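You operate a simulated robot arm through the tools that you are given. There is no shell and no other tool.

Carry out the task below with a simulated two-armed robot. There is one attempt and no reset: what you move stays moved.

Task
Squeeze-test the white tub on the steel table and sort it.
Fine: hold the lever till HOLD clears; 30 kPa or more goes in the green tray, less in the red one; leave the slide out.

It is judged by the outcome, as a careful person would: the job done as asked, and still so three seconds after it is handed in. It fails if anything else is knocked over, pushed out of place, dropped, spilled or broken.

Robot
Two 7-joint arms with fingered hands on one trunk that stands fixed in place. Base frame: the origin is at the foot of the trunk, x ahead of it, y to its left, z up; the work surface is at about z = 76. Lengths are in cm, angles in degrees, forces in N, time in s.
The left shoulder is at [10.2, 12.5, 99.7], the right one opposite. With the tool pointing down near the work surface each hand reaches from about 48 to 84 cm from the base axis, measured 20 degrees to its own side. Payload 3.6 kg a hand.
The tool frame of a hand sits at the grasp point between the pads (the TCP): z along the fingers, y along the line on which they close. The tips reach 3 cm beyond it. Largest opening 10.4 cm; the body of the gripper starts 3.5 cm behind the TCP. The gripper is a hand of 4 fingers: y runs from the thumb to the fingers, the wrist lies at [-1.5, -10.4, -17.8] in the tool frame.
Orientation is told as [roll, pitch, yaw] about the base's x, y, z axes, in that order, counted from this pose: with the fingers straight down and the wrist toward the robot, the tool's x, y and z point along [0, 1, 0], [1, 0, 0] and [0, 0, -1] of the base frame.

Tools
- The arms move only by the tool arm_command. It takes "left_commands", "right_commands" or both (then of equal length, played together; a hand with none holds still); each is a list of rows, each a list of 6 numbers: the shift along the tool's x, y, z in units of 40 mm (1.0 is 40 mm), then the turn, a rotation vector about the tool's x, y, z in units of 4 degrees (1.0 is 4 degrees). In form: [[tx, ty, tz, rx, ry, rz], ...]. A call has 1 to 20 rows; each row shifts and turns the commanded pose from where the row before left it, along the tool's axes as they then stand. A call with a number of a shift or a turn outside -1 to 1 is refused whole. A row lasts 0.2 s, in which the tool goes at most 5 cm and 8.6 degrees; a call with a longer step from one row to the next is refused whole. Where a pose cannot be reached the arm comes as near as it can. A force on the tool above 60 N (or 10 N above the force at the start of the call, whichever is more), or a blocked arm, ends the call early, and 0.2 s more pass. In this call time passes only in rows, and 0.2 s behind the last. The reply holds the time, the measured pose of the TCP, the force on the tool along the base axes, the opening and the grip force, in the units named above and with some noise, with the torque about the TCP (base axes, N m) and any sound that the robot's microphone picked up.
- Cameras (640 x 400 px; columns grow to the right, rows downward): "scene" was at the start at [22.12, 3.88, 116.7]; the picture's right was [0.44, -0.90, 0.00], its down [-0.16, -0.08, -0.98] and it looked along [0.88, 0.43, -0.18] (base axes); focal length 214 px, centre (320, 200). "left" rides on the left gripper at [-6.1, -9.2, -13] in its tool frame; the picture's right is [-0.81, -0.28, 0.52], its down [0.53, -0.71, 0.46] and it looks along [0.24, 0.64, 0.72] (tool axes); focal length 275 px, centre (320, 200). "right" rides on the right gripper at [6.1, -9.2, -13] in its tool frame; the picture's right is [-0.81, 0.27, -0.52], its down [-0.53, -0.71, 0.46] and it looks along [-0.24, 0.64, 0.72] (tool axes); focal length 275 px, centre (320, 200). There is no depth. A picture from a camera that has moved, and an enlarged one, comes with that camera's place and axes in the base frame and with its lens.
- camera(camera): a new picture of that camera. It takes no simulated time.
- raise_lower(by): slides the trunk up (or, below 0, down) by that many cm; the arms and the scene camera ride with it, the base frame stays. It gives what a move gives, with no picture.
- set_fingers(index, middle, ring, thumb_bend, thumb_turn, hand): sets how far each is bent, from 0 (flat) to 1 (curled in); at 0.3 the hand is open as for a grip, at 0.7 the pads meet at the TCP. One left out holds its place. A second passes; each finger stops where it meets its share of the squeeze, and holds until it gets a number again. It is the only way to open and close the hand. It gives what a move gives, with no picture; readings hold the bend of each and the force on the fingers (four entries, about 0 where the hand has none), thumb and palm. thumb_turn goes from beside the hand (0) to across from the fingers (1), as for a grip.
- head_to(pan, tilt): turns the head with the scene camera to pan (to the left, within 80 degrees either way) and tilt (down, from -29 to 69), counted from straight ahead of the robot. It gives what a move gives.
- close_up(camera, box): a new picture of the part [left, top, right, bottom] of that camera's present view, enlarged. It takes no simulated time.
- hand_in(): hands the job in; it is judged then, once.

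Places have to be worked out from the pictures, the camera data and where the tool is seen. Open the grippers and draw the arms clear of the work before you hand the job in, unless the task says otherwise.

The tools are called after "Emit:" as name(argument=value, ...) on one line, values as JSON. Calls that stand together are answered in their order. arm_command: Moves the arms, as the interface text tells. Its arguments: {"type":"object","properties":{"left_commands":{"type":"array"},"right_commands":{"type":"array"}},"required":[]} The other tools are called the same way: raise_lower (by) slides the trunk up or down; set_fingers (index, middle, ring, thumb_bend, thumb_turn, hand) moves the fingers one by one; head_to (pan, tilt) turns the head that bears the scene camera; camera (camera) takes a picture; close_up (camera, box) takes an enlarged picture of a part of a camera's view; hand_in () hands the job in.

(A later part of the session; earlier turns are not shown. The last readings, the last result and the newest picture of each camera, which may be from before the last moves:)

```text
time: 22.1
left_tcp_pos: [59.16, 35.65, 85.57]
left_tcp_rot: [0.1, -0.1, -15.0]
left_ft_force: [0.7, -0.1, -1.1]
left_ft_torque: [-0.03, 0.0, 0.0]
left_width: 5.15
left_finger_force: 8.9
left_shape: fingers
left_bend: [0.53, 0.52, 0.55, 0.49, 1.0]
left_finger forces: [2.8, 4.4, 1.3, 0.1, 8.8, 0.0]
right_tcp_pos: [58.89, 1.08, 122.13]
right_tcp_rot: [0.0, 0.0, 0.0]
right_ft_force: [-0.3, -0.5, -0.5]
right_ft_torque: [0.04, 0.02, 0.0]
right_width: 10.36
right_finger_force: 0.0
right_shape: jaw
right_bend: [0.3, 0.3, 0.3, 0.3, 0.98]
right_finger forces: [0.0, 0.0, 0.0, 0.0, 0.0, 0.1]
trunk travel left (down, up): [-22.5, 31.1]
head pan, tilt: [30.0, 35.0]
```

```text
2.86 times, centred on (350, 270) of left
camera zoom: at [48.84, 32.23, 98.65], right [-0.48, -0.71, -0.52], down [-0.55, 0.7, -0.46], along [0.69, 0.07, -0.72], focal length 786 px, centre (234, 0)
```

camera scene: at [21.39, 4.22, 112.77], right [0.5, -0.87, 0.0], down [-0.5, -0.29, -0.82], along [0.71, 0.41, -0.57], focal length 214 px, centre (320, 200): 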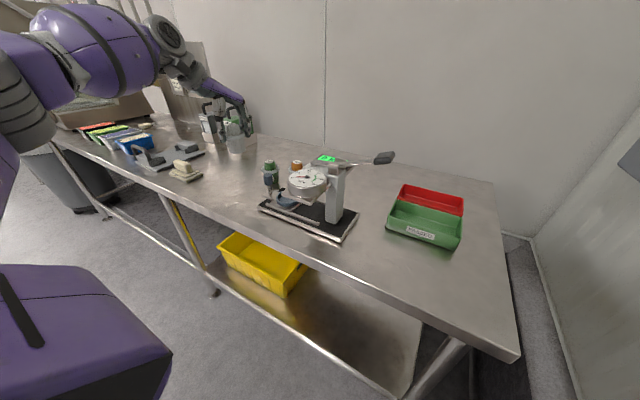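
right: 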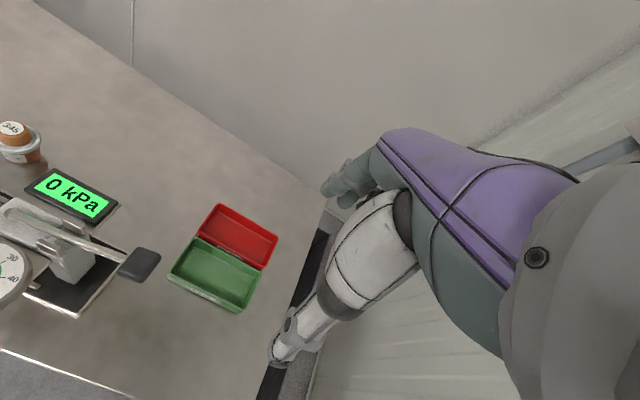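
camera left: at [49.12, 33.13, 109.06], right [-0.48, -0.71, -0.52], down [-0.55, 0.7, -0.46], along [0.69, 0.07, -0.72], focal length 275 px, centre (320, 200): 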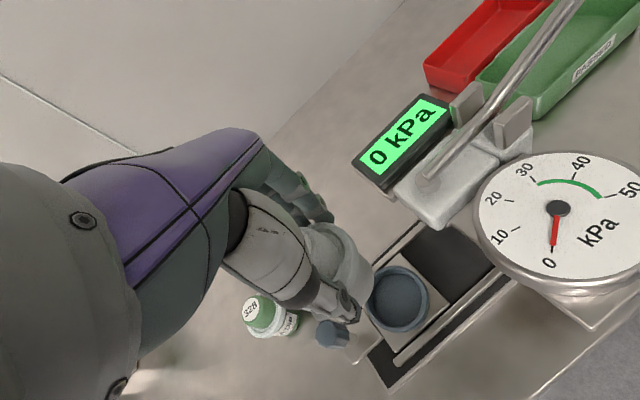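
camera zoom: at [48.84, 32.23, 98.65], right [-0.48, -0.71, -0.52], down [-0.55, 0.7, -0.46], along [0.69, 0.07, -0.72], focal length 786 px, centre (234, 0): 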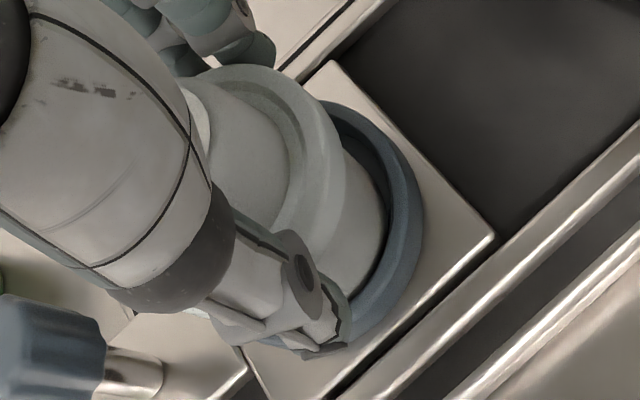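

The base is at the cup's rim level and seems inside the ring. I lower in small steps watching the force.

Emit:
arm_command(left_commands=[[0, 0, 0.1, 0, 0, 0]])

Emit:
arm_command(left_commands=[[0, 0, 0.08, 0, 0, 0]])

Emit:
close_up(camera="left", box=[270, 200, 430, 340])

```text
time: 22.5
left_tcp_pos: [59.13, 35.54, 85.13]
left_tcp_rot: [0.0, 0.0, -15.0]
left_ft_force: [0.3, 0.0, -0.7]
left_ft_torque: [-0.02, 0.01, -0.01]
left_width: 5.17
left_finger_force: 9.2
left_shape: fingers
left_bend: [0.53, 0.52, 0.55, 0.49, 1.0]
left_finger forces: [2.8, 4.4, 1.4, 0.1, 8.9, 0.0]
right_tcp_pos: [58.73, 1.21, 122.13]
right_tcp_rot: [-0.1, 0.0, 0.1]
right_ft_force: [1.0, 0.0, 0.4]
right_ft_torque: [0.01, -0.03, 0.01]
right_width: 10.36
right_finger_force: 0.1
right_shape: jaw
right_bend: [0.3, 0.3, 0.3, 0.3, 0.98]
right_finger forces: [0.0, 0.1, 0.0, 0.0, 0.0, 0.0]
trunk travel left (down, up): [-22.5, 31.1]
head pan, tilt: [30.0, 35.0]
```

```text
time: 22.9
left_tcp_pos: [59.16, 35.7, 85.02]
left_tcp_rot: [0.0, -0.2, -14.9]
left_ft_force: [-1.8, -0.4, 6.1]
left_ft_torque: [0.0, 0.04, 0.01]
left_width: 5.16
left_finger_force: 7.4
left_shape: fingers
left_bend: [0.53, 0.53, 0.55, 0.49, 1.0]
left_finger forces: [2.5, 3.2, 1.4, 0.1, 9.2, 0.1]
right_tcp_pos: [58.71, 1.16, 122.31]
right_tcp_rot: [0.1, 0.0, 0.0]
right_ft_force: [1.0, -0.3, 0.3]
right_ft_torque: [-0.02, -0.02, 0.02]
right_width: 10.36
right_finger_force: 0.0
right_shape: jaw
right_bend: [0.3, 0.3, 0.3, 0.3, 0.98]
right_finger forces: [0.0, 0.1, 0.1, 0.0, 0.0, 0.0]
trunk travel left (down, up): [-22.5, 31.1]
head pan, tilt: [30.0, 35.0]
```

```text
2.86 times, centred on (350, 270) of left
camera zoom: at [48.77, 32.24, 98.1], right [-0.47, -0.71, -0.52], down [-0.55, 0.7, -0.46], along [0.69, 0.07, -0.72], focal length 786 px, centre (234, 0)
```

zoom: 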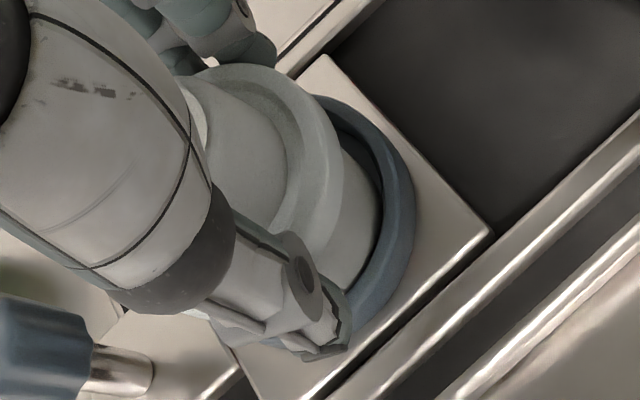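

Contact at z = 85.0 (6 N), which fits the base resting on the cup's floor, and the tub's axis computes to [59.4, 36.45]. I open the fingers in two steps.

Emit:
set_fingers(hand="left", index=0.45, middle=0.45, ring=0.45, thumb_bend=0.43)

Emit:
close_up(camera="left", box=[270, 200, 430, 340])

Emit:
close_up(camera="scene", box=[270, 150, 330, 200])

Emit:
close_up(camera="right", box=[0, 140, 80, 240])

```text
time: 23.9
left_tcp_pos: [59.14, 35.67, 84.95]
left_tcp_rot: [-0.1, 0.0, -15.0]
left_ft_force: [-0.1, -0.2, 0.1]
left_ft_torque: [-0.07, -0.01, -0.03]
left_width: 6.72
left_finger_force: 0.1
left_shape: fingers
left_bend: [0.45, 0.45, 0.45, 0.43, 0.99]
left_finger forces: [0.0, 0.1, 0.0, 0.0, 0.0, 0.1]
right_tcp_pos: [58.76, 1.17, 122.19]
right_tcp_rot: [0.0, 0.0, 0.0]
right_ft_force: [0.5, -0.9, 0.6]
right_ft_torque: [-0.03, -0.03, -0.03]
right_width: 10.38
right_finger_force: 0.0
right_shape: jaw
right_bend: [0.3, 0.3, 0.3, 0.3, 0.98]
right_finger forces: [0.0, 0.1, 0.1, 0.0, 0.0, 0.0]
trunk travel left (down, up): [-22.5, 31.1]
head pan, tilt: [30.0, 35.0]
```

```text
2.86 times, centred on (350, 270) of left
camera zoom: at [48.81, 32.27, 97.98], right [-0.48, -0.71, -0.52], down [-0.55, 0.7, -0.46], along [0.69, 0.07, -0.72], focal length 786 px, centre (234, 0)
```

zoom: 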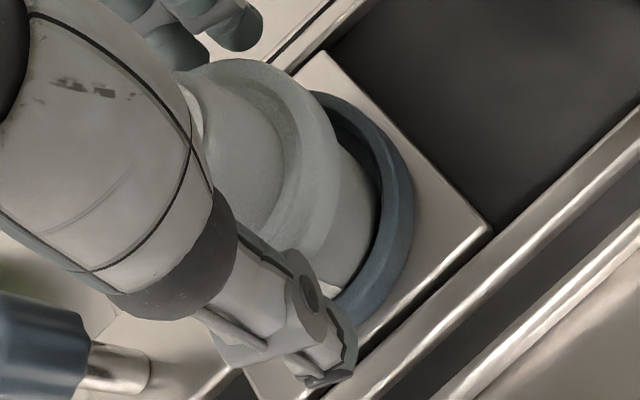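

```text
8.00 times, centred on (300, 175) of scene
camera zoom: at [21.38, 4.22, 112.78], right [0.5, -0.87, 0.0], down [-0.5, -0.29, -0.82], along [0.71, 0.41, -0.57], focal length 1716 px, centre (480, 400)
```

zoom: 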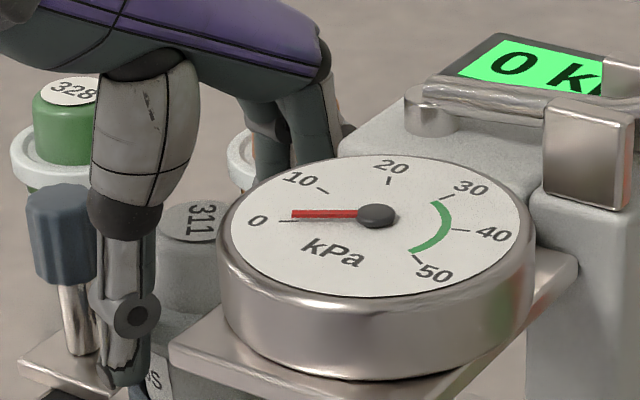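

```text
4.00 times, centred on (40, 190) of right
camera zoom: at [49.62, 7.22, 135.22], right [0.27, -0.81, 0.52], down [-0.71, -0.53, -0.46], along [0.64, -0.24, -0.72], focal length 1101 px, centre (1440, 240)
```

zoom: 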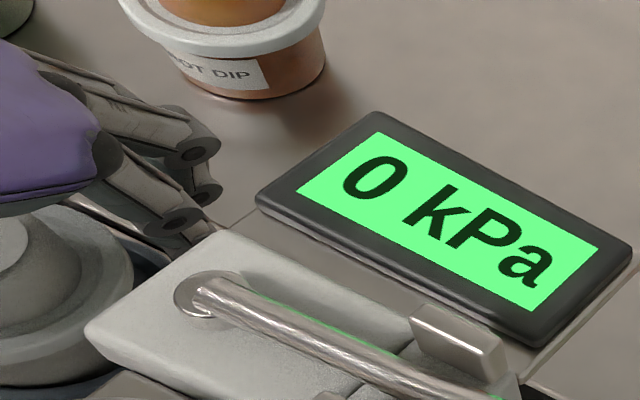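

The tub stands still and free of force. I open wider and rise straight up clear of it.

Emit:
set_fingers(hand="left", index=0.34, middle=0.34, ring=0.34, thumb_bend=0.34)

Emit:
arm_command(left_commands=[[0, 0, -0.2, 0, 0, 0], [0, 0, -0.4, 0, 0, 0], [0, 0, -0.5, 0, 0, 0], [0, 0, -0.6, 0, 0, 0], [0, 0, -0.7, 0, 0, 0], [0, 0, -0.7, 0, 0, 0]])

Emit:
camera(camera="left")

Emit:
close_up(camera="scene", box=[260, 130, 350, 220])

```text
time: 24.9
left_tcp_pos: [59.06, 35.58, 84.89]
left_tcp_rot: [0.0, 0.0, -15.0]
left_ft_force: [-0.3, -0.4, 0.0]
left_ft_torque: [0.0, -0.03, -0.01]
left_width: 9.27
left_finger_force: 0.1
left_shape: fingers
left_bend: [0.34, 0.34, 0.34, 0.34, 0.98]
left_finger forces: [0.0, 0.0, 0.0, 0.0, 0.0, 0.1]
right_tcp_pos: [58.73, 1.13, 122.15]
right_tcp_rot: [0.0, 0.0, -0.1]
right_ft_force: [0.0, -0.5, -0.2]
right_ft_torque: [-0.01, 0.02, 0.0]
right_width: 10.38
right_finger_force: 0.0
right_shape: jaw
right_bend: [0.3, 0.3, 0.3, 0.3, 0.98]
right_finger forces: [0.0, 0.0, 0.1, 0.0, 0.1, 0.1]
trunk travel left (down, up): [-22.5, 31.1]
head pan, tilt: [30.0, 35.0]
```

```text
time: 26.3
left_tcp_pos: [59.21, 35.71, 97.33]
left_tcp_rot: [0.0, 0.0, -14.9]
left_ft_force: [-0.5, 0.6, 0.7]
left_ft_torque: [0.0, 0.0, 0.02]
left_width: 9.29
left_finger_force: 0.1
left_shape: fingers
left_bend: [0.34, 0.34, 0.34, 0.34, 0.98]
left_finger forces: [0.1, 0.0, 0.0, 0.0, 0.0, 0.0]
right_tcp_pos: [58.72, 1.21, 122.27]
right_tcp_rot: [0.0, 0.1, -0.1]
right_ft_force: [0.1, -0.8, 1.1]
right_ft_torque: [0.01, -0.02, 0.0]
right_width: 10.34
right_finger_force: 0.1
right_shape: jaw
right_bend: [0.3, 0.3, 0.3, 0.3, 0.98]
right_finger forces: [0.1, 0.1, 0.0, 0.0, 0.1, 0.0]
trunk travel left (down, up): [-22.5, 31.1]
head pan, tilt: [30.0, 35.0]
```

```text
taken
camera left: at [48.86, 32.27, 110.4], right [-0.48, -0.71, -0.52], down [-0.55, 0.7, -0.45], along [0.69, 0.07, -0.73], focal length 275 px, centre (320, 200)
```

left: 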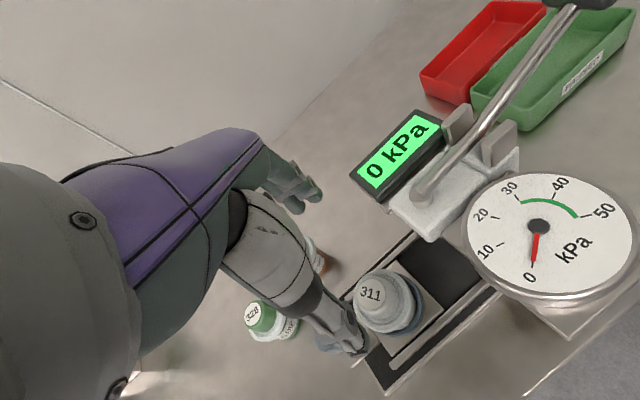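

```text
4.44 times, centred on (305, 175) of scene
camera zoom: at [21.36, 4.2, 112.78], right [0.5, -0.87, 0.0], down [-0.5, -0.29, -0.82], along [0.71, 0.41, -0.57], focal length 953 px, centre (387, 311)
```

zoom: 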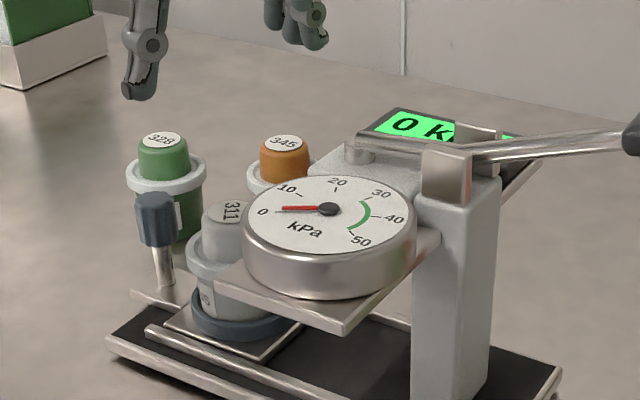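

The tub stands upright in the cup. Next I go to the slide's knob: straighten to yaw 0, move over to y = 47, and lean the hand 20 degrees back so it will clear the press head.

Emit:
arm_command(left_commands=[[0, 0, 0, 0, 0, -0.93], [0, 0, 0, 0, 0, -0.94], [0, 0, 0, 0, 0, -0.94], [0, 0, 0, 0, 0, -0.94], [0.5, 0.03, 0, 0, 0, 0], [0.8, 0.04, 0, 0, 0, 0], [0.8, 0.04, 0, 0, 0, 0], [0.5, 0.03, 0, 0, 0, 0], [0.28, 0.02, 0, 0, 0, 0], [0, 0, 0, 0, -1, 0], [0, 0, 0, 0, -1, 0], [0, 0, 0, 0, -1, 0], [0, 0, 0, 0, -1, 0], [0, 0, 0, 0, -1, 0]])

Emit:
set_fingers(hand="left", index=0.3, middle=0.38, ring=0.3, thumb_bend=0.38)

Emit:
camera(camera="left")

Emit:
close_up(camera="scene", box=[200, 80, 360, 220])

```text
time: 29.3
left_tcp_pos: [59.84, 47.11, 97.22]
left_tcp_rot: [-20.1, 0.0, -0.1]
left_ft_force: [0.1, -0.1, 0.0]
left_ft_torque: [-0.02, 0.0, 0.05]
left_width: 9.29
left_finger_force: 0.2
left_shape: fingers
left_bend: [0.34, 0.34, 0.34, 0.34, 0.98]
left_finger forces: [0.0, 0.0, 0.0, 0.0, 0.1, 0.0]
right_tcp_pos: [58.83, 1.06, 122.29]
right_tcp_rot: [0.1, 0.1, 0.0]
right_ft_force: [-0.7, -0.8, -0.4]
right_ft_torque: [0.01, 0.02, 0.0]
right_width: 10.36
right_finger_force: 0.0
right_shape: jaw
right_bend: [0.3, 0.3, 0.3, 0.3, 0.98]
right_finger forces: [0.0, 0.0, 0.0, 0.0, 0.0, 0.0]
trunk travel left (down, up): [-22.5, 31.1]
head pan, tilt: [30.0, 35.0]
```

```text
time: 30.3
left_tcp_pos: [59.85, 47.15, 97.21]
left_tcp_rot: [-20.0, 0.0, 0.0]
left_ft_force: [0.3, 0.6, -0.5]
left_ft_torque: [-0.02, -0.02, 0.0]
left_width: 9.32
left_finger_force: 0.0
left_shape: fingers
left_bend: [0.3, 0.38, 0.3, 0.38, 0.98]
left_finger forces: [0.1, 0.0, 0.0, 0.1, 0.0, 0.1]
right_tcp_pos: [58.69, 1.17, 122.17]
right_tcp_rot: [-0.1, -0.1, -0.1]
right_ft_force: [0.0, 0.4, -0.4]
right_ft_torque: [-0.02, 0.0, 0.02]
right_width: 10.36
right_finger_force: 0.0
right_shape: jaw
right_bend: [0.3, 0.3, 0.3, 0.3, 0.98]
right_finger forces: [0.1, 0.0, 0.1, 0.1, 0.1, 0.0]
trunk travel left (down, up): [-22.5, 31.1]
head pan, tilt: [30.0, 35.0]
```

```text
taken
camera left: at [50.81, 45.96, 111.59], right [-0.28, -0.94, -0.21], down [-0.71, 0.35, -0.61], along [0.64, -0.02, -0.76], focal length 275 px, centre (320, 200)
```

left: 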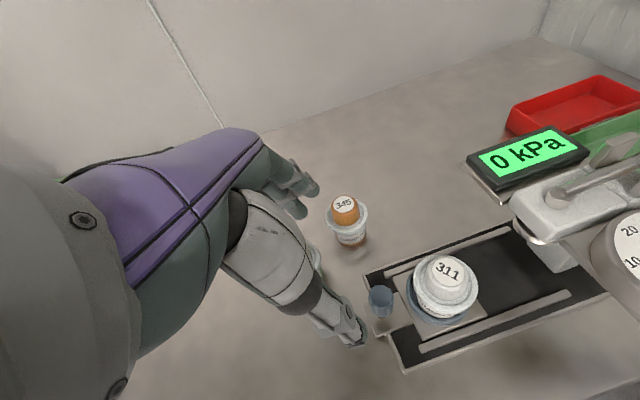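

```text
2.86 times, centred on (280, 150) of scene
camera zoom: at [21.37, 4.21, 112.78], right [0.5, -0.87, 0.0], down [-0.5, -0.29, -0.82], along [0.71, 0.41, -0.57], focal length 613 px, centre (434, 343)
```

zoom: 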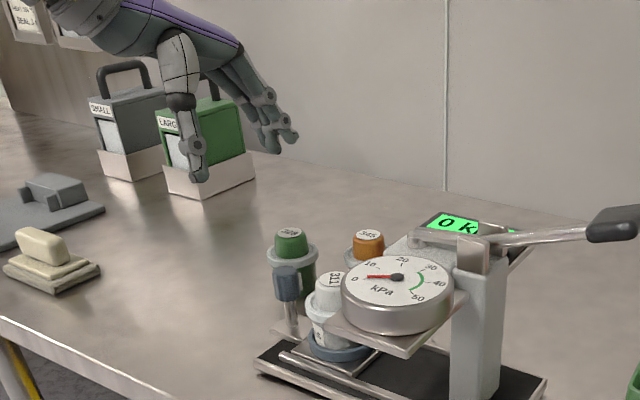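

The knob reads again at [59.7, 43.2, 83]. I approach along the tool axis 10 cm and check.

Emit:
arm_command(left_commands=[[0, 0, 0.5, 0, 0, 0], [0, 0, 0.7, 0, 0, 0], [0, 0, 0.7, 0, 0, 0], [0, 0, 0.6, 0, 0, 0]])

Emit:
camera(camera="left")

Emit:
close_up(camera="scene", box=[230, 120, 330, 200])

```text
time: 31.3
left_tcp_pos: [59.95, 43.72, 87.62]
left_tcp_rot: [-20.0, 0.0, 0.0]
left_ft_force: [0.7, 0.0, 0.4]
left_ft_torque: [-0.01, 0.0, -0.01]
left_width: 9.33
left_finger_force: 0.0
left_shape: fingers
left_bend: [0.3, 0.38, 0.3, 0.38, 0.98]
left_finger forces: [0.1, 0.0, 0.0, 0.1, 0.0, 0.0]
right_tcp_pos: [58.67, 1.11, 122.11]
right_tcp_rot: [-0.1, 0.1, 0.0]
right_ft_force: [0.5, 0.7, 0.0]
right_ft_torque: [0.0, -0.02, 0.0]
right_width: 10.35
right_finger_force: 0.0
right_shape: jaw
right_bend: [0.3, 0.3, 0.3, 0.3, 0.98]
right_finger forces: [0.0, 0.0, 0.1, 0.1, 0.1, 0.0]
trunk travel left (down, up): [-22.5, 31.1]
head pan, tilt: [30.0, 35.0]
```

```text
taken
camera left: at [50.85, 42.57, 102.11], right [-0.27, -0.94, -0.21], down [-0.71, 0.34, -0.61], along [0.65, -0.02, -0.76], focal length 275 px, centre (320, 200)
```

left: 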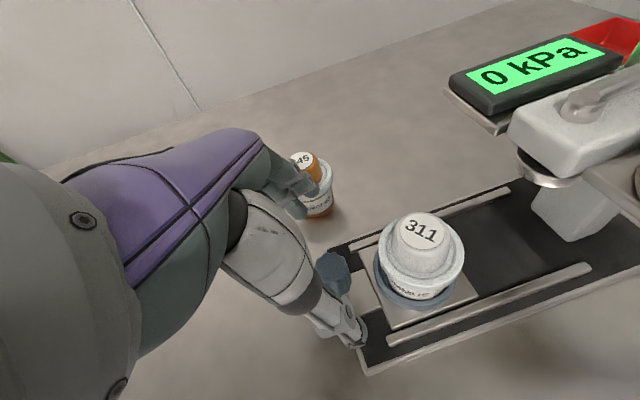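

```text
5.00 times, centred on (280, 160) of scene
camera zoom: at [21.38, 4.22, 112.77], right [0.5, -0.87, 0.0], down [-0.5, -0.29, -0.82], along [0.71, 0.41, -0.57], focal length 1072 px, centre (520, 400)
```

zoom: 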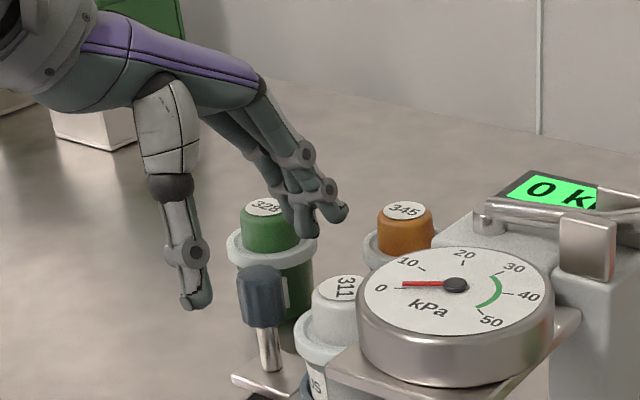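

The knob lies between thumb and fingers. I go the last 4.2 cm along the tool axis.

Emit:
arm_command(left_commands=[[0, 0, 0.35, 0, 0, 0], [0, 0, 0.35, 0, 0, 0], [0, 0, 0.35, 0, 0, 0]])

Emit:
camera(camera="left")

Emit:
close_up(camera="scene", box=[230, 120, 330, 200])

```text
time: 32.1
left_tcp_pos: [59.84, 42.33, 83.95]
left_tcp_rot: [-20.1, 0.0, 0.0]
left_ft_force: [0.4, 0.0, 0.2]
left_ft_torque: [-0.01, 0.01, -0.01]
left_width: 9.34
left_finger_force: 0.0
left_shape: fingers
left_bend: [0.3, 0.38, 0.3, 0.38, 0.98]
left_finger forces: [0.0, 0.1, 0.1, 0.0, 0.0, 0.0]
right_tcp_pos: [58.85, 1.12, 122.16]
right_tcp_rot: [0.0, 0.0, 0.0]
right_ft_force: [-0.2, -0.1, 0.1]
right_ft_torque: [0.05, 0.01, -0.04]
right_width: 10.34
right_finger_force: 0.0
right_shape: jaw
right_bend: [0.3, 0.3, 0.3, 0.3, 0.98]
right_finger forces: [0.0, 0.0, 0.1, 0.0, 0.0, 0.0]
trunk travel left (down, up): [-22.5, 31.1]
head pan, tilt: [30.0, 35.0]
```

```text
taken
camera left: at [50.69, 41.23, 98.4], right [-0.28, -0.94, -0.21], down [-0.71, 0.35, -0.61], along [0.64, -0.02, -0.76], focal length 275 px, centre (320, 200)
```

left: 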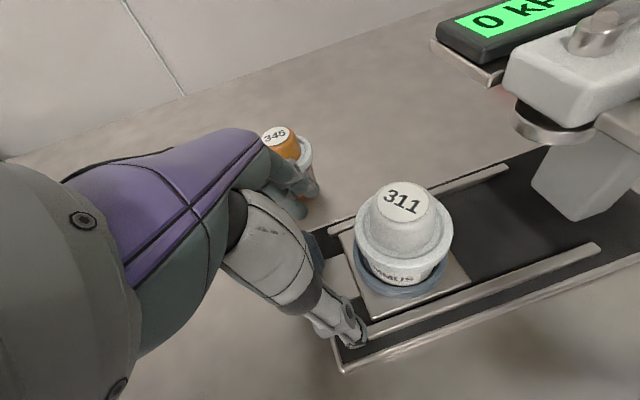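

```text
5.00 times, centred on (280, 160) of scene
camera zoom: at [21.38, 4.22, 112.78], right [0.5, -0.87, 0.0], down [-0.5, -0.29, -0.82], along [0.71, 0.41, -0.57], focal length 1072 px, centre (520, 400)
```

zoom: 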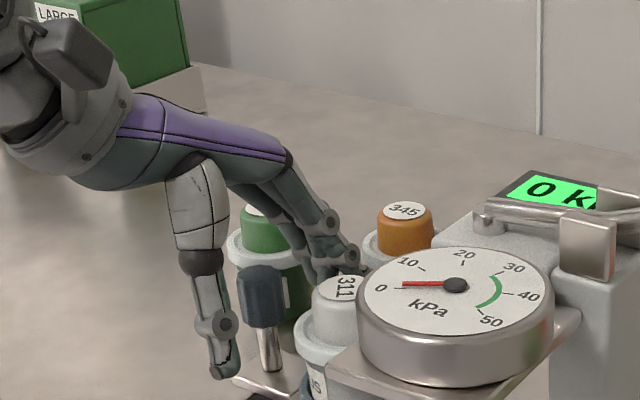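

Thumb and middle finger stand on either side of the knob. I pinch it with those two, leaving index and ring open.

Emit:
set_fingers(hand="left", middle=0.66, thumb_bend=0.66)

Emit:
camera(camera="left")

Emit:
close_up(camera="scene", box=[230, 130, 330, 210])

```text
time: 33.1
left_tcp_pos: [59.75, 42.47, 83.98]
left_tcp_rot: [-20.0, 0.0, 0.0]
left_ft_force: [-0.2, -0.3, 0.0]
left_ft_torque: [-0.02, -0.03, -0.02]
left_width: 5.81
left_finger_force: 0.9
left_shape: fingers
left_bend: [0.3, 0.65, 0.3, 0.65, 1.0]
left_finger forces: [0.0, 0.9, 0.1, 0.0, 1.0, 0.1]
right_tcp_pos: [58.76, 1.0, 122.18]
right_tcp_rot: [0.0, -0.1, -0.1]
right_ft_force: [0.5, 0.5, -0.2]
right_ft_torque: [-0.01, 0.03, -0.01]
right_width: 10.35
right_finger_force: 0.0
right_shape: jaw
right_bend: [0.3, 0.3, 0.3, 0.3, 0.98]
right_finger forces: [0.0, 0.1, 0.0, 0.0, 0.0, 0.1]
trunk travel left (down, up): [-22.5, 31.1]
head pan, tilt: [30.0, 35.0]
```

```text
taken
camera left: at [50.69, 41.23, 98.41], right [-0.28, -0.94, -0.21], down [-0.71, 0.35, -0.61], along [0.64, -0.02, -0.76], focal length 275 px, centre (320, 200)
```

left: 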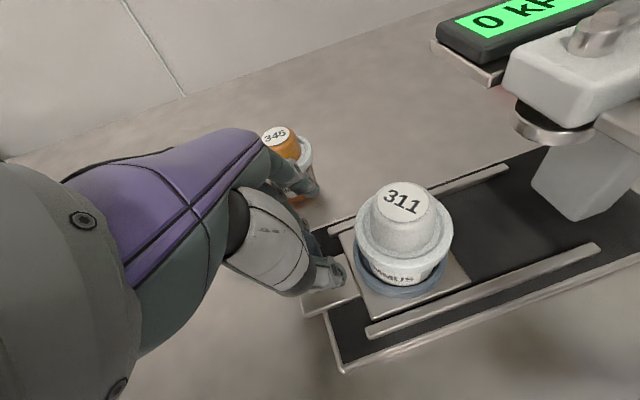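

```text
5.00 times, centred on (280, 170) of scene
camera zoom: at [21.38, 4.21, 112.78], right [0.5, -0.87, 0.0], down [-0.5, -0.29, -0.82], along [0.71, 0.41, -0.57], focal length 1072 px, centre (520, 350)
```

zoom: 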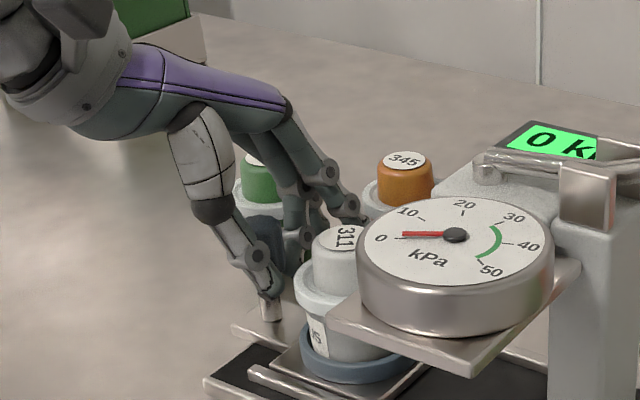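

The pinch has met the knob/stem at 1 N. I tighten it.

Emit:
set_fingers(hand="left", middle=0.75, thumb_bend=0.75)

Emit:
arm_command(left_commands=[[-0.1, 0, -0.036, 0, 0, 0]])

Emit:
close_up(camera="scene", box=[230, 130, 330, 210])

```text
time: 34.1
left_tcp_pos: [59.7, 42.38, 83.93]
left_tcp_rot: [-20.0, 0.1, -0.2]
left_ft_force: [-1.6, -3.5, -0.4]
left_ft_torque: [-0.08, -0.11, -0.04]
left_width: 5.24
left_finger_force: 9.4
left_shape: fingers
left_bend: [0.3, 0.66, 0.3, 0.71, 1.0]
left_finger forces: [0.0, 10.2, 0.1, 0.1, 8.2, 0.0]
right_tcp_pos: [58.83, 1.22, 122.02]
right_tcp_rot: [0.1, 0.0, 0.0]
right_ft_force: [-0.3, -0.3, 0.5]
right_ft_torque: [0.01, -0.02, 0.0]
right_width: 10.34
right_finger_force: 0.1
right_shape: jaw
right_bend: [0.3, 0.3, 0.3, 0.3, 0.98]
right_finger forces: [0.0, 0.0, 0.1, 0.1, 0.0, 0.0]
trunk travel left (down, up): [-22.5, 31.1]
head pan, tilt: [30.0, 35.0]
```

```text
time: 34.5
left_tcp_pos: [59.76, 42.07, 84.08]
left_tcp_rot: [-20.0, 0.1, 0.0]
left_ft_force: [0.5, 2.6, 0.1]
left_ft_torque: [0.0, -0.11, 0.02]
left_width: 5.18
left_finger_force: 7.9
left_shape: fingers
left_bend: [0.3, 0.65, 0.3, 0.71, 1.0]
left_finger forces: [0.0, 9.6, 0.0, 0.0, 6.5, 0.0]
right_tcp_pos: [58.82, 1.21, 122.11]
right_tcp_rot: [0.0, 0.1, 0.0]
right_ft_force: [0.3, 0.4, 0.7]
right_ft_torque: [0.03, -0.01, 0.01]
right_width: 10.35
right_finger_force: 0.0
right_shape: jaw
right_bend: [0.3, 0.3, 0.3, 0.3, 0.98]
right_finger forces: [0.1, 0.0, 0.0, 0.0, 0.0, 0.1]
trunk travel left (down, up): [-22.5, 31.1]
head pan, tilt: [30.0, 35.0]
```

```text
5.00 times, centred on (280, 170) of scene
camera zoom: at [21.45, 4.29, 112.75], right [0.5, -0.87, 0.0], down [-0.5, -0.29, -0.82], along [0.71, 0.41, -0.57], focal length 1072 px, centre (520, 350)
```

zoom: 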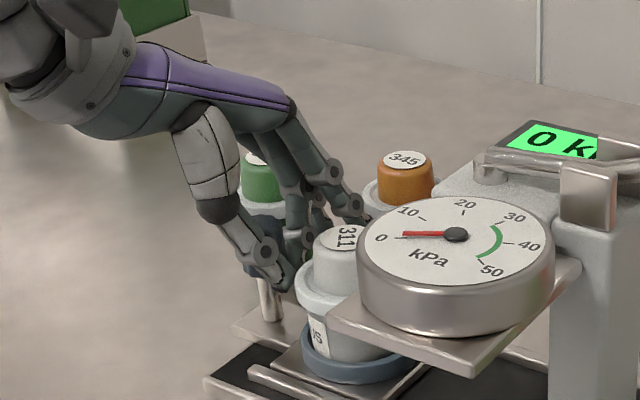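

The thumb has slipped to the tub side of the knob (the y force flipped sign and the slide did not move). I back off, open the pinch, shift about 1 cm toward +y and look again.

Emit:
arm_command(left_commands=[[0.1, 0, 0.036, 0, 0, 0]])

Emit:
set_fingers(hand="left", middle=0.45, thumb_bend=0.45)

Emit:
arm_command(left_commands=[[0.14, 0, 0.05, 0, 0, 0], [0.14, 0, 0.05, 0, 0, 0]])

Emit:
close_up(camera="scene", box=[240, 140, 320, 200])

Emit:
close_up(camera="left", box=[260, 160, 480, 330])

```text
time: 34.9
left_tcp_pos: [59.92, 42.34, 84.01]
left_tcp_rot: [-20.0, 0.0, -0.1]
left_ft_force: [-3.0, -2.8, -0.1]
left_ft_torque: [-0.03, -0.06, 0.03]
left_width: 5.19
left_finger_force: 8.8
left_shape: fingers
left_bend: [0.3, 0.66, 0.3, 0.71, 1.0]
left_finger forces: [0.1, 8.6, 0.1, 0.1, 9.0, 0.0]
right_tcp_pos: [58.83, 1.23, 122.2]
right_tcp_rot: [0.0, 0.0, 0.1]
right_ft_force: [0.2, -0.8, 0.1]
right_ft_torque: [-0.01, 0.0, 0.02]
right_width: 10.39
right_finger_force: 0.1
right_shape: jaw
right_bend: [0.3, 0.3, 0.3, 0.3, 0.98]
right_finger forces: [0.1, 0.1, 0.1, 0.1, 0.0, 0.0]
trunk travel left (down, up): [-22.5, 31.1]
head pan, tilt: [30.0, 35.0]
```

```text
time: 35.9
left_tcp_pos: [59.81, 42.31, 83.98]
left_tcp_rot: [-20.0, 0.1, 0.0]
left_ft_force: [0.2, 0.5, 0.4]
left_ft_torque: [0.01, 0.0, -0.03]
left_width: 8.37
left_finger_force: 0.1
left_shape: fingers
left_bend: [0.3, 0.45, 0.3, 0.45, 0.99]
left_finger forces: [0.0, 0.0, 0.0, 0.0, 0.0, 0.1]
right_tcp_pos: [58.8, 1.12, 122.28]
right_tcp_rot: [0.0, 0.0, 0.0]
right_ft_force: [-0.4, 0.6, 0.6]
right_ft_torque: [0.04, 0.02, 0.02]
right_width: 10.36
right_finger_force: 0.2
right_shape: jaw
right_bend: [0.3, 0.3, 0.3, 0.3, 0.98]
right_finger forces: [0.0, 0.1, 0.0, 0.0, 0.1, 0.0]
trunk travel left (down, up): [-22.5, 31.1]
head pan, tilt: [30.0, 35.0]
```

```text
time: 36.5
left_tcp_pos: [59.87, 43.19, 83.05]
left_tcp_rot: [-20.0, -0.1, -0.1]
left_ft_force: [0.5, -0.5, -0.7]
left_ft_torque: [0.0, -0.02, -0.01]
left_width: 8.36
left_finger_force: 0.1
left_shape: fingers
left_bend: [0.3, 0.45, 0.3, 0.45, 0.99]
left_finger forces: [0.1, 0.1, 0.0, 0.0, 0.0, 0.0]
right_tcp_pos: [58.79, 1.17, 122.19]
right_tcp_rot: [0.0, 0.0, 0.0]
right_ft_force: [0.0, 0.6, 0.3]
right_ft_torque: [0.05, 0.01, -0.01]
right_width: 10.36
right_finger_force: 0.0
right_shape: jaw
right_bend: [0.3, 0.3, 0.3, 0.3, 0.98]
right_finger forces: [0.1, 0.0, 0.0, 0.0, 0.0, 0.1]
trunk travel left (down, up): [-22.5, 31.1]
head pan, tilt: [30.0, 35.0]
```

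```text
6.67 times, centred on (280, 170) of scene
camera zoom: at [21.38, 4.22, 112.78], right [0.5, -0.87, 0.0], down [-0.5, -0.29, -0.82], along [0.71, 0.41, -0.57], focal length 1430 px, centre (587, 400)
```

zoom: 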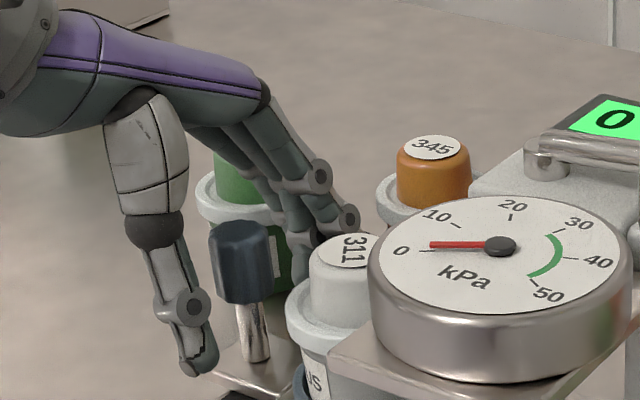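

```text
2.35 times, centred on (370, 245) of left
camera zoom: at [50.78, 42.15, 97.5], right [-0.28, -0.94, -0.21], down [-0.71, 0.35, -0.61], along [0.64, -0.02, -0.76], focal length 648 px, centre (202, 94)
```

zoom: 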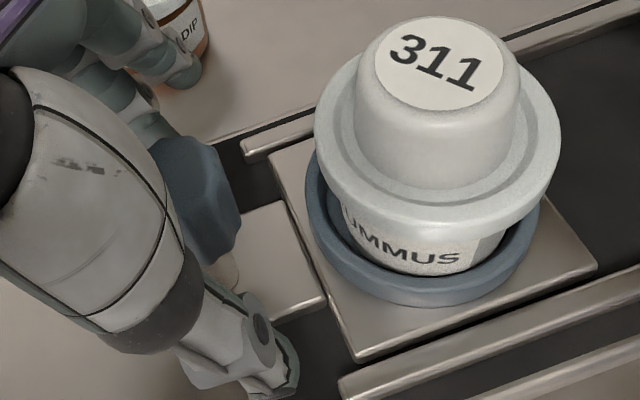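

The hand is now centred on the knob in y (z = 83). I pinch again and check the side force.

Emit:
set_fingers(hand="left", middle=0.7, thumb_bend=0.66)

Emit:
close_up(camera="scene", box=[240, 140, 320, 200])

Emit:
close_up(camera="left", box=[260, 160, 480, 330])

```text
time: 37.5
left_tcp_pos: [59.79, 43.23, 83.13]
left_tcp_rot: [-19.9, 0.1, -0.1]
left_ft_force: [-3.7, -0.4, -0.7]
left_ft_torque: [0.0, 0.03, -0.03]
left_width: 6.23
left_finger_force: 1.9
left_shape: fingers
left_bend: [0.3, 0.69, 0.3, 0.62, 1.0]
left_finger forces: [0.0, 0.6, 0.0, 0.0, 4.1, 0.0]
right_tcp_pos: [58.73, 1.05, 122.16]
right_tcp_rot: [0.0, -0.1, 0.0]
right_ft_force: [-0.1, 1.1, 0.0]
right_ft_torque: [0.01, -0.03, 0.0]
right_width: 10.36
right_finger_force: 0.0
right_shape: jaw
right_bend: [0.3, 0.3, 0.3, 0.3, 0.98]
right_finger forces: [0.0, 0.0, 0.0, 0.0, 0.1, 0.0]
trunk travel left (down, up): [-22.5, 31.1]
head pan, tilt: [30.0, 35.0]
```

```text
6.67 times, centred on (280, 170) of scene
camera zoom: at [21.35, 4.22, 112.78], right [0.5, -0.87, 0.0], down [-0.5, -0.29, -0.82], along [0.71, 0.41, -0.57], focal length 1430 px, centre (587, 400)
```

zoom: 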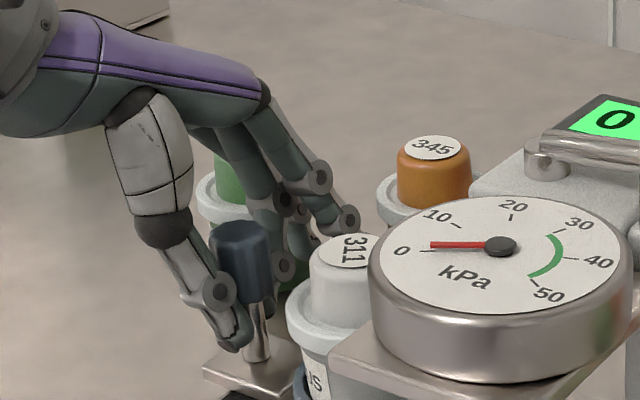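

```text
2.35 times, centred on (370, 245) of left
camera zoom: at [50.75, 42.14, 97.5], right [-0.28, -0.94, -0.21], down [-0.71, 0.35, -0.61], along [0.64, -0.02, -0.76], focal length 648 px, centre (202, 94)
```

zoom: 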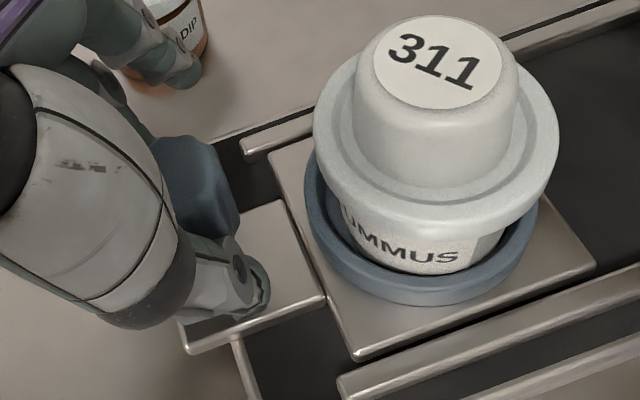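

Thumb presses the knob's near side; the middle finger is behind it but not yet pressing. I close the middle finger further.

Emit:
set_fingers(hand="left", middle=0.85, thumb_bend=0.72)

Emit:
close_up(camera="scene", box=[240, 140, 320, 200])

```text
time: 38.5
left_tcp_pos: [59.77, 43.35, 83.04]
left_tcp_rot: [-20.0, -0.1, 0.1]
left_ft_force: [0.5, 1.7, 0.3]
left_ft_torque: [0.07, -0.12, -0.05]
left_width: 6.17
left_finger_force: 10.3
left_shape: fingers
left_bend: [0.3, 0.73, 0.3, 0.64, 1.0]
left_finger forces: [0.0, 9.7, 0.1, 0.1, 10.0, 0.0]
right_tcp_pos: [58.83, 1.1, 122.08]
right_tcp_rot: [0.0, 0.0, 0.1]
right_ft_force: [-0.2, 0.5, -0.1]
right_ft_torque: [0.0, 0.01, 0.02]
right_width: 10.35
right_finger_force: 0.0
right_shape: jaw
right_bend: [0.3, 0.3, 0.3, 0.3, 0.98]
right_finger forces: [0.0, 0.1, 0.1, 0.0, 0.0, 0.1]
trunk travel left (down, up): [-22.5, 31.1]
head pan, tilt: [30.0, 35.0]
```

```text
6.67 times, centred on (280, 170) of scene
camera zoom: at [21.41, 4.25, 112.77], right [0.5, -0.87, 0.0], down [-0.5, -0.29, -0.82], along [0.71, 0.41, -0.57], focal length 1430 px, centre (587, 400)
```

zoom: 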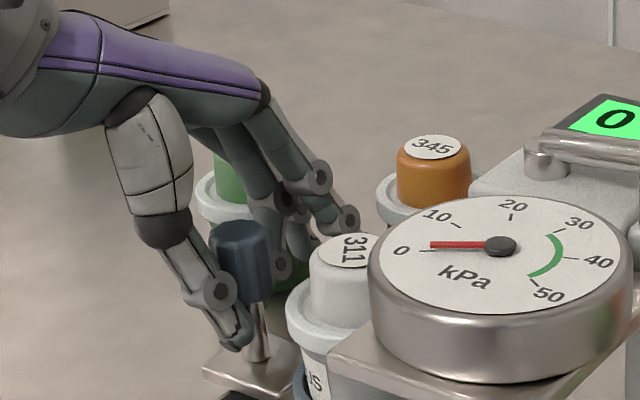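

A firm pinch (10 N each). I push the slide 1 cm toward -y as a test.

Emit:
arm_command(left_commands=[[-0.08, 0, 0.03, 0, 0, 0], [-0.08, 0, 0.03, 0, 0, 0], [-0.08, 0, 0.03, 0, 0, 0]])

Emit:
close_up(camera="scene", box=[240, 140, 320, 200])

Emit:
close_up(camera="left", box=[260, 160, 480, 330])

```text
time: 39.3
left_tcp_pos: [59.77, 42.22, 83.16]
left_tcp_rot: [-20.0, 0.0, 0.0]
left_ft_force: [0.2, 1.2, -0.8]
left_ft_torque: [0.01, -0.12, -0.05]
left_width: 6.12
left_finger_force: 9.8
left_shape: fingers
left_bend: [0.3, 0.73, 0.3, 0.64, 1.0]
left_finger forces: [0.0, 9.4, 0.0, 0.0, 9.9, 0.0]
right_tcp_pos: [58.89, 1.19, 122.16]
right_tcp_rot: [0.0, 0.0, 0.0]
right_ft_force: [0.2, 0.1, -0.3]
right_ft_torque: [0.0, 0.0, -0.01]
right_width: 10.34
right_finger_force: 0.0
right_shape: jaw
right_bend: [0.3, 0.3, 0.3, 0.3, 0.98]
right_finger forces: [0.0, 0.0, 0.0, 0.0, 0.0, 0.1]
trunk travel left (down, up): [-22.5, 31.1]
head pan, tilt: [30.0, 35.0]
```

```text
6.67 times, centred on (280, 170) of scene
camera zoom: at [21.41, 4.25, 112.77], right [0.5, -0.87, 0.0], down [-0.5, -0.29, -0.82], along [0.71, 0.41, -0.57], focal length 1430 px, centre (587, 400)
```

zoom: 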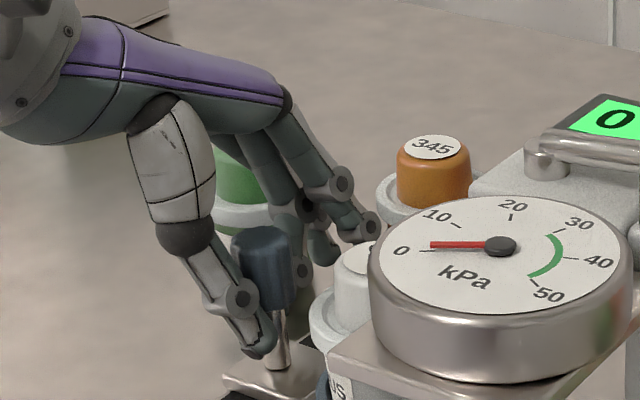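

```text
2.35 times, centred on (370, 245) of left
camera zoom: at [50.77, 40.99, 97.45], right [-0.28, -0.94, -0.21], down [-0.71, 0.35, -0.61], along [0.64, -0.02, -0.76], focal length 648 px, centre (202, 94)
```

zoom: 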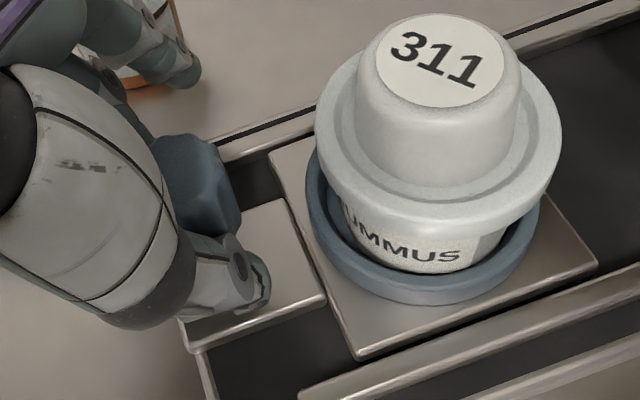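

The slide follows smoothly with the tub. I push 4.5 cm further and look.

Emit:
arm_command(left_commands=[[-0.1, 0, 0.036, 0, 0, 0], [-0.118, 0, 0.043, 0, 0, 0], [-0.118, 0, 0.043, 0, 0, 0], [-0.118, 0, 0.043, 0, 0, 0], [-0.118, 0, 0.043, 0, 0, 0], [-0.118, 0, 0.043, 0, 0, 0], [-0.118, 0, 0.043, 0, 0, 0], [-0.118, 0, 0.043, 0, 0, 0], [-0.118, 0, 0.043, 0, 0, 0]])

Emit:
camera(camera="left")

Emit:
close_up(camera="scene", box=[250, 120, 350, 220])

Emit:
close_up(camera="right", box=[0, 140, 120, 280])

```text
time: 41.3
left_tcp_pos: [59.87, 37.91, 83.14]
left_tcp_rot: [-20.0, 0.2, 0.0]
left_ft_force: [-0.6, 0.0, 0.1]
left_ft_torque: [0.06, -0.12, -0.05]
left_width: 6.19
left_finger_force: 9.9
left_shape: fingers
left_bend: [0.3, 0.73, 0.3, 0.64, 1.0]
left_finger forces: [0.0, 9.7, 0.1, 0.0, 10.1, 0.0]
right_tcp_pos: [58.71, 1.22, 122.15]
right_tcp_rot: [0.0, -0.1, 0.0]
right_ft_force: [0.3, 0.0, 0.4]
right_ft_torque: [0.0, 0.0, 0.03]
right_width: 10.34
right_finger_force: 0.0
right_shape: jaw
right_bend: [0.3, 0.3, 0.3, 0.3, 0.98]
right_finger forces: [0.1, 0.1, 0.1, 0.0, 0.1, 0.0]
trunk travel left (down, up): [-22.5, 31.1]
head pan, tilt: [30.0, 35.0]
```

```text
taken
camera left: at [50.83, 36.68, 97.49], right [-0.28, -0.94, -0.21], down [-0.71, 0.35, -0.61], along [0.64, -0.02, -0.77], focal length 275 px, centre (320, 200)
```

left: 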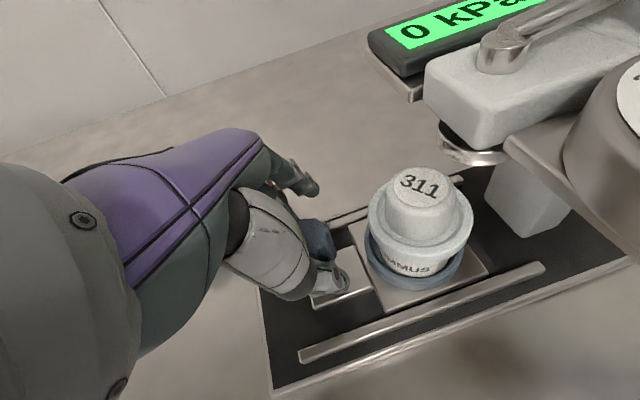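

```text
4.00 times, centred on (300, 170) of scene
camera zoom: at [21.43, 4.26, 112.76], right [0.5, -0.87, 0.0], down [-0.5, -0.29, -0.82], along [0.71, 0.41, -0.57], focal length 858 px, centre (400, 320)
```

zoom: 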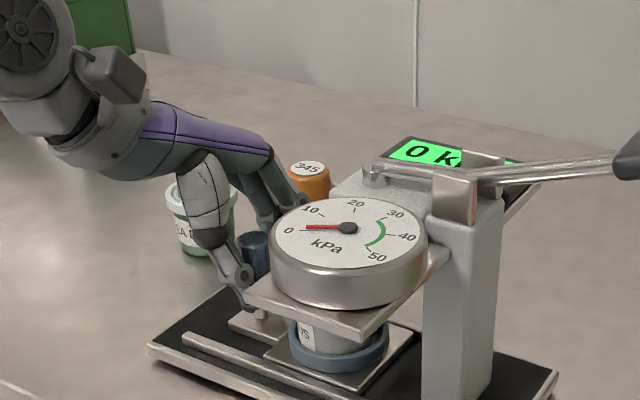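

```text
2.86 times, centred on (60, 210) of right
camera zoom: at [49.68, 7.28, 135.18], right [0.27, -0.81, 0.52], down [-0.71, -0.53, -0.45], along [0.64, -0.24, -0.72], focal length 786 px, centre (1063, 171)
```

zoom: 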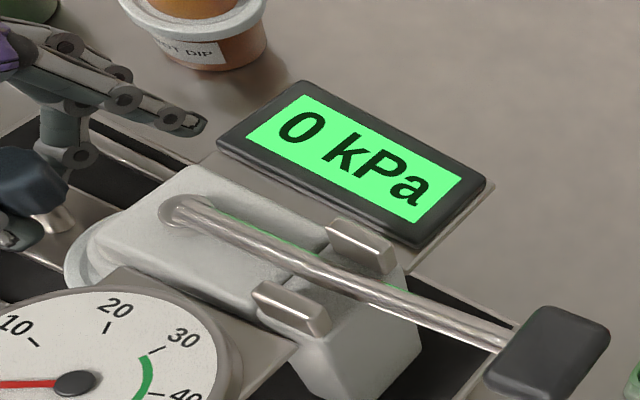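

The slide has travelled 5.3 of about 8.6 cm and everything is clear. I push on 2.4 cm.

Emit:
arm_command(left_commands=[[-0.08, 0, 0.03, 0, 0, 0], [-0.1, 0, 0.036, 0, 0, 0], [-0.1, 0, 0.036, 0, 0, 0], [-0.1, 0, 0.036, 0, 0, 0], [-0.1, 0, 0.036, 0, 0, 0], [-0.08, 0, 0.03, 0, 0, 0]])

Emit:
camera(camera="left")

Emit:
close_up(camera="scene", box=[250, 120, 350, 220])

Emit:
close_up(camera="right", box=[0, 140, 120, 280])

```text
time: 42.7
left_tcp_pos: [60.03, 35.48, 83.01]
left_tcp_rot: [-19.9, 0.0, 0.0]
left_ft_force: [-3.8, 1.1, 0.1]
left_ft_torque: [0.08, -0.04, 0.01]
left_width: 6.24
left_finger_force: 10.1
left_shape: fingers
left_bend: [0.3, 0.73, 0.3, 0.64, 1.0]
left_finger forces: [0.1, 8.5, 0.0, 0.0, 11.4, 0.1]
right_tcp_pos: [58.83, 1.22, 122.19]
right_tcp_rot: [0.1, -0.1, 0.0]
right_ft_force: [0.1, 0.1, 0.5]
right_ft_torque: [-0.03, -0.01, 0.01]
right_width: 10.37
right_finger_force: 0.0
right_shape: jaw
right_bend: [0.3, 0.3, 0.3, 0.3, 0.98]
right_finger forces: [0.0, 0.1, 0.1, 0.0, 0.1, 0.0]
trunk travel left (down, up): [-22.5, 31.1]
head pan, tilt: [30.0, 35.0]
```

```text
taken
camera left: at [50.86, 34.3, 97.49], right [-0.28, -0.94, -0.21], down [-0.71, 0.35, -0.61], along [0.64, -0.02, -0.77], focal length 275 px, centre (320, 200)
```

left: 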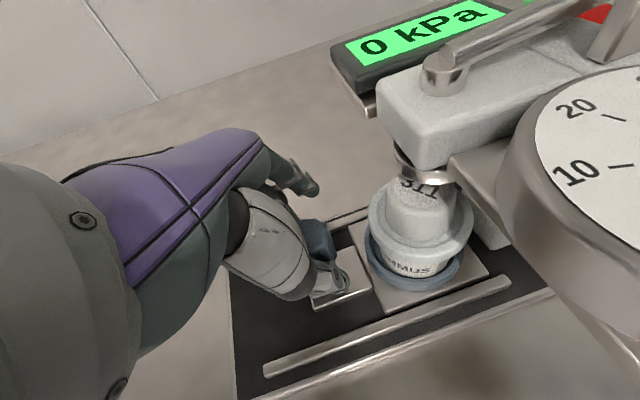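

```text
4.00 times, centred on (300, 170) of scene
camera zoom: at [21.4, 4.25, 112.77], right [0.5, -0.87, 0.0], down [-0.5, -0.29, -0.82], along [0.71, 0.41, -0.57], focal length 858 px, centre (400, 320)
```

zoom: 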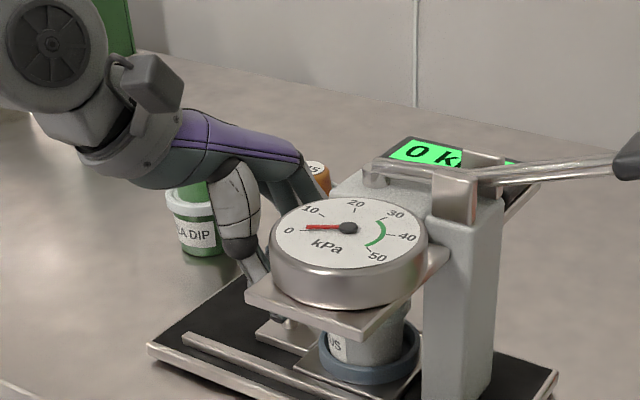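

```text
2.86 times, centred on (60, 210) of right
camera zoom: at [49.64, 7.27, 135.2], right [0.27, -0.81, 0.52], down [-0.71, -0.53, -0.46], along [0.64, -0.24, -0.72], focal length 786 px, centre (1063, 171)
```

zoom: 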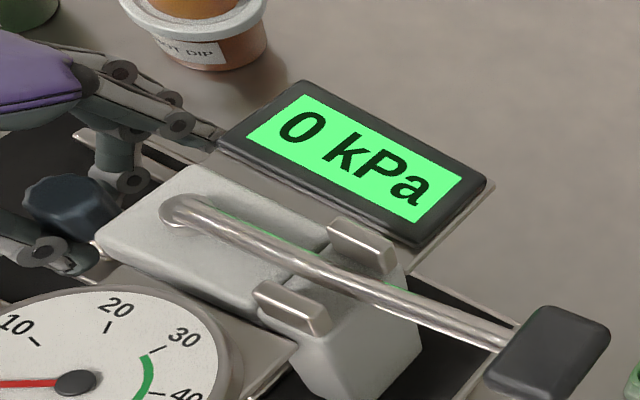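

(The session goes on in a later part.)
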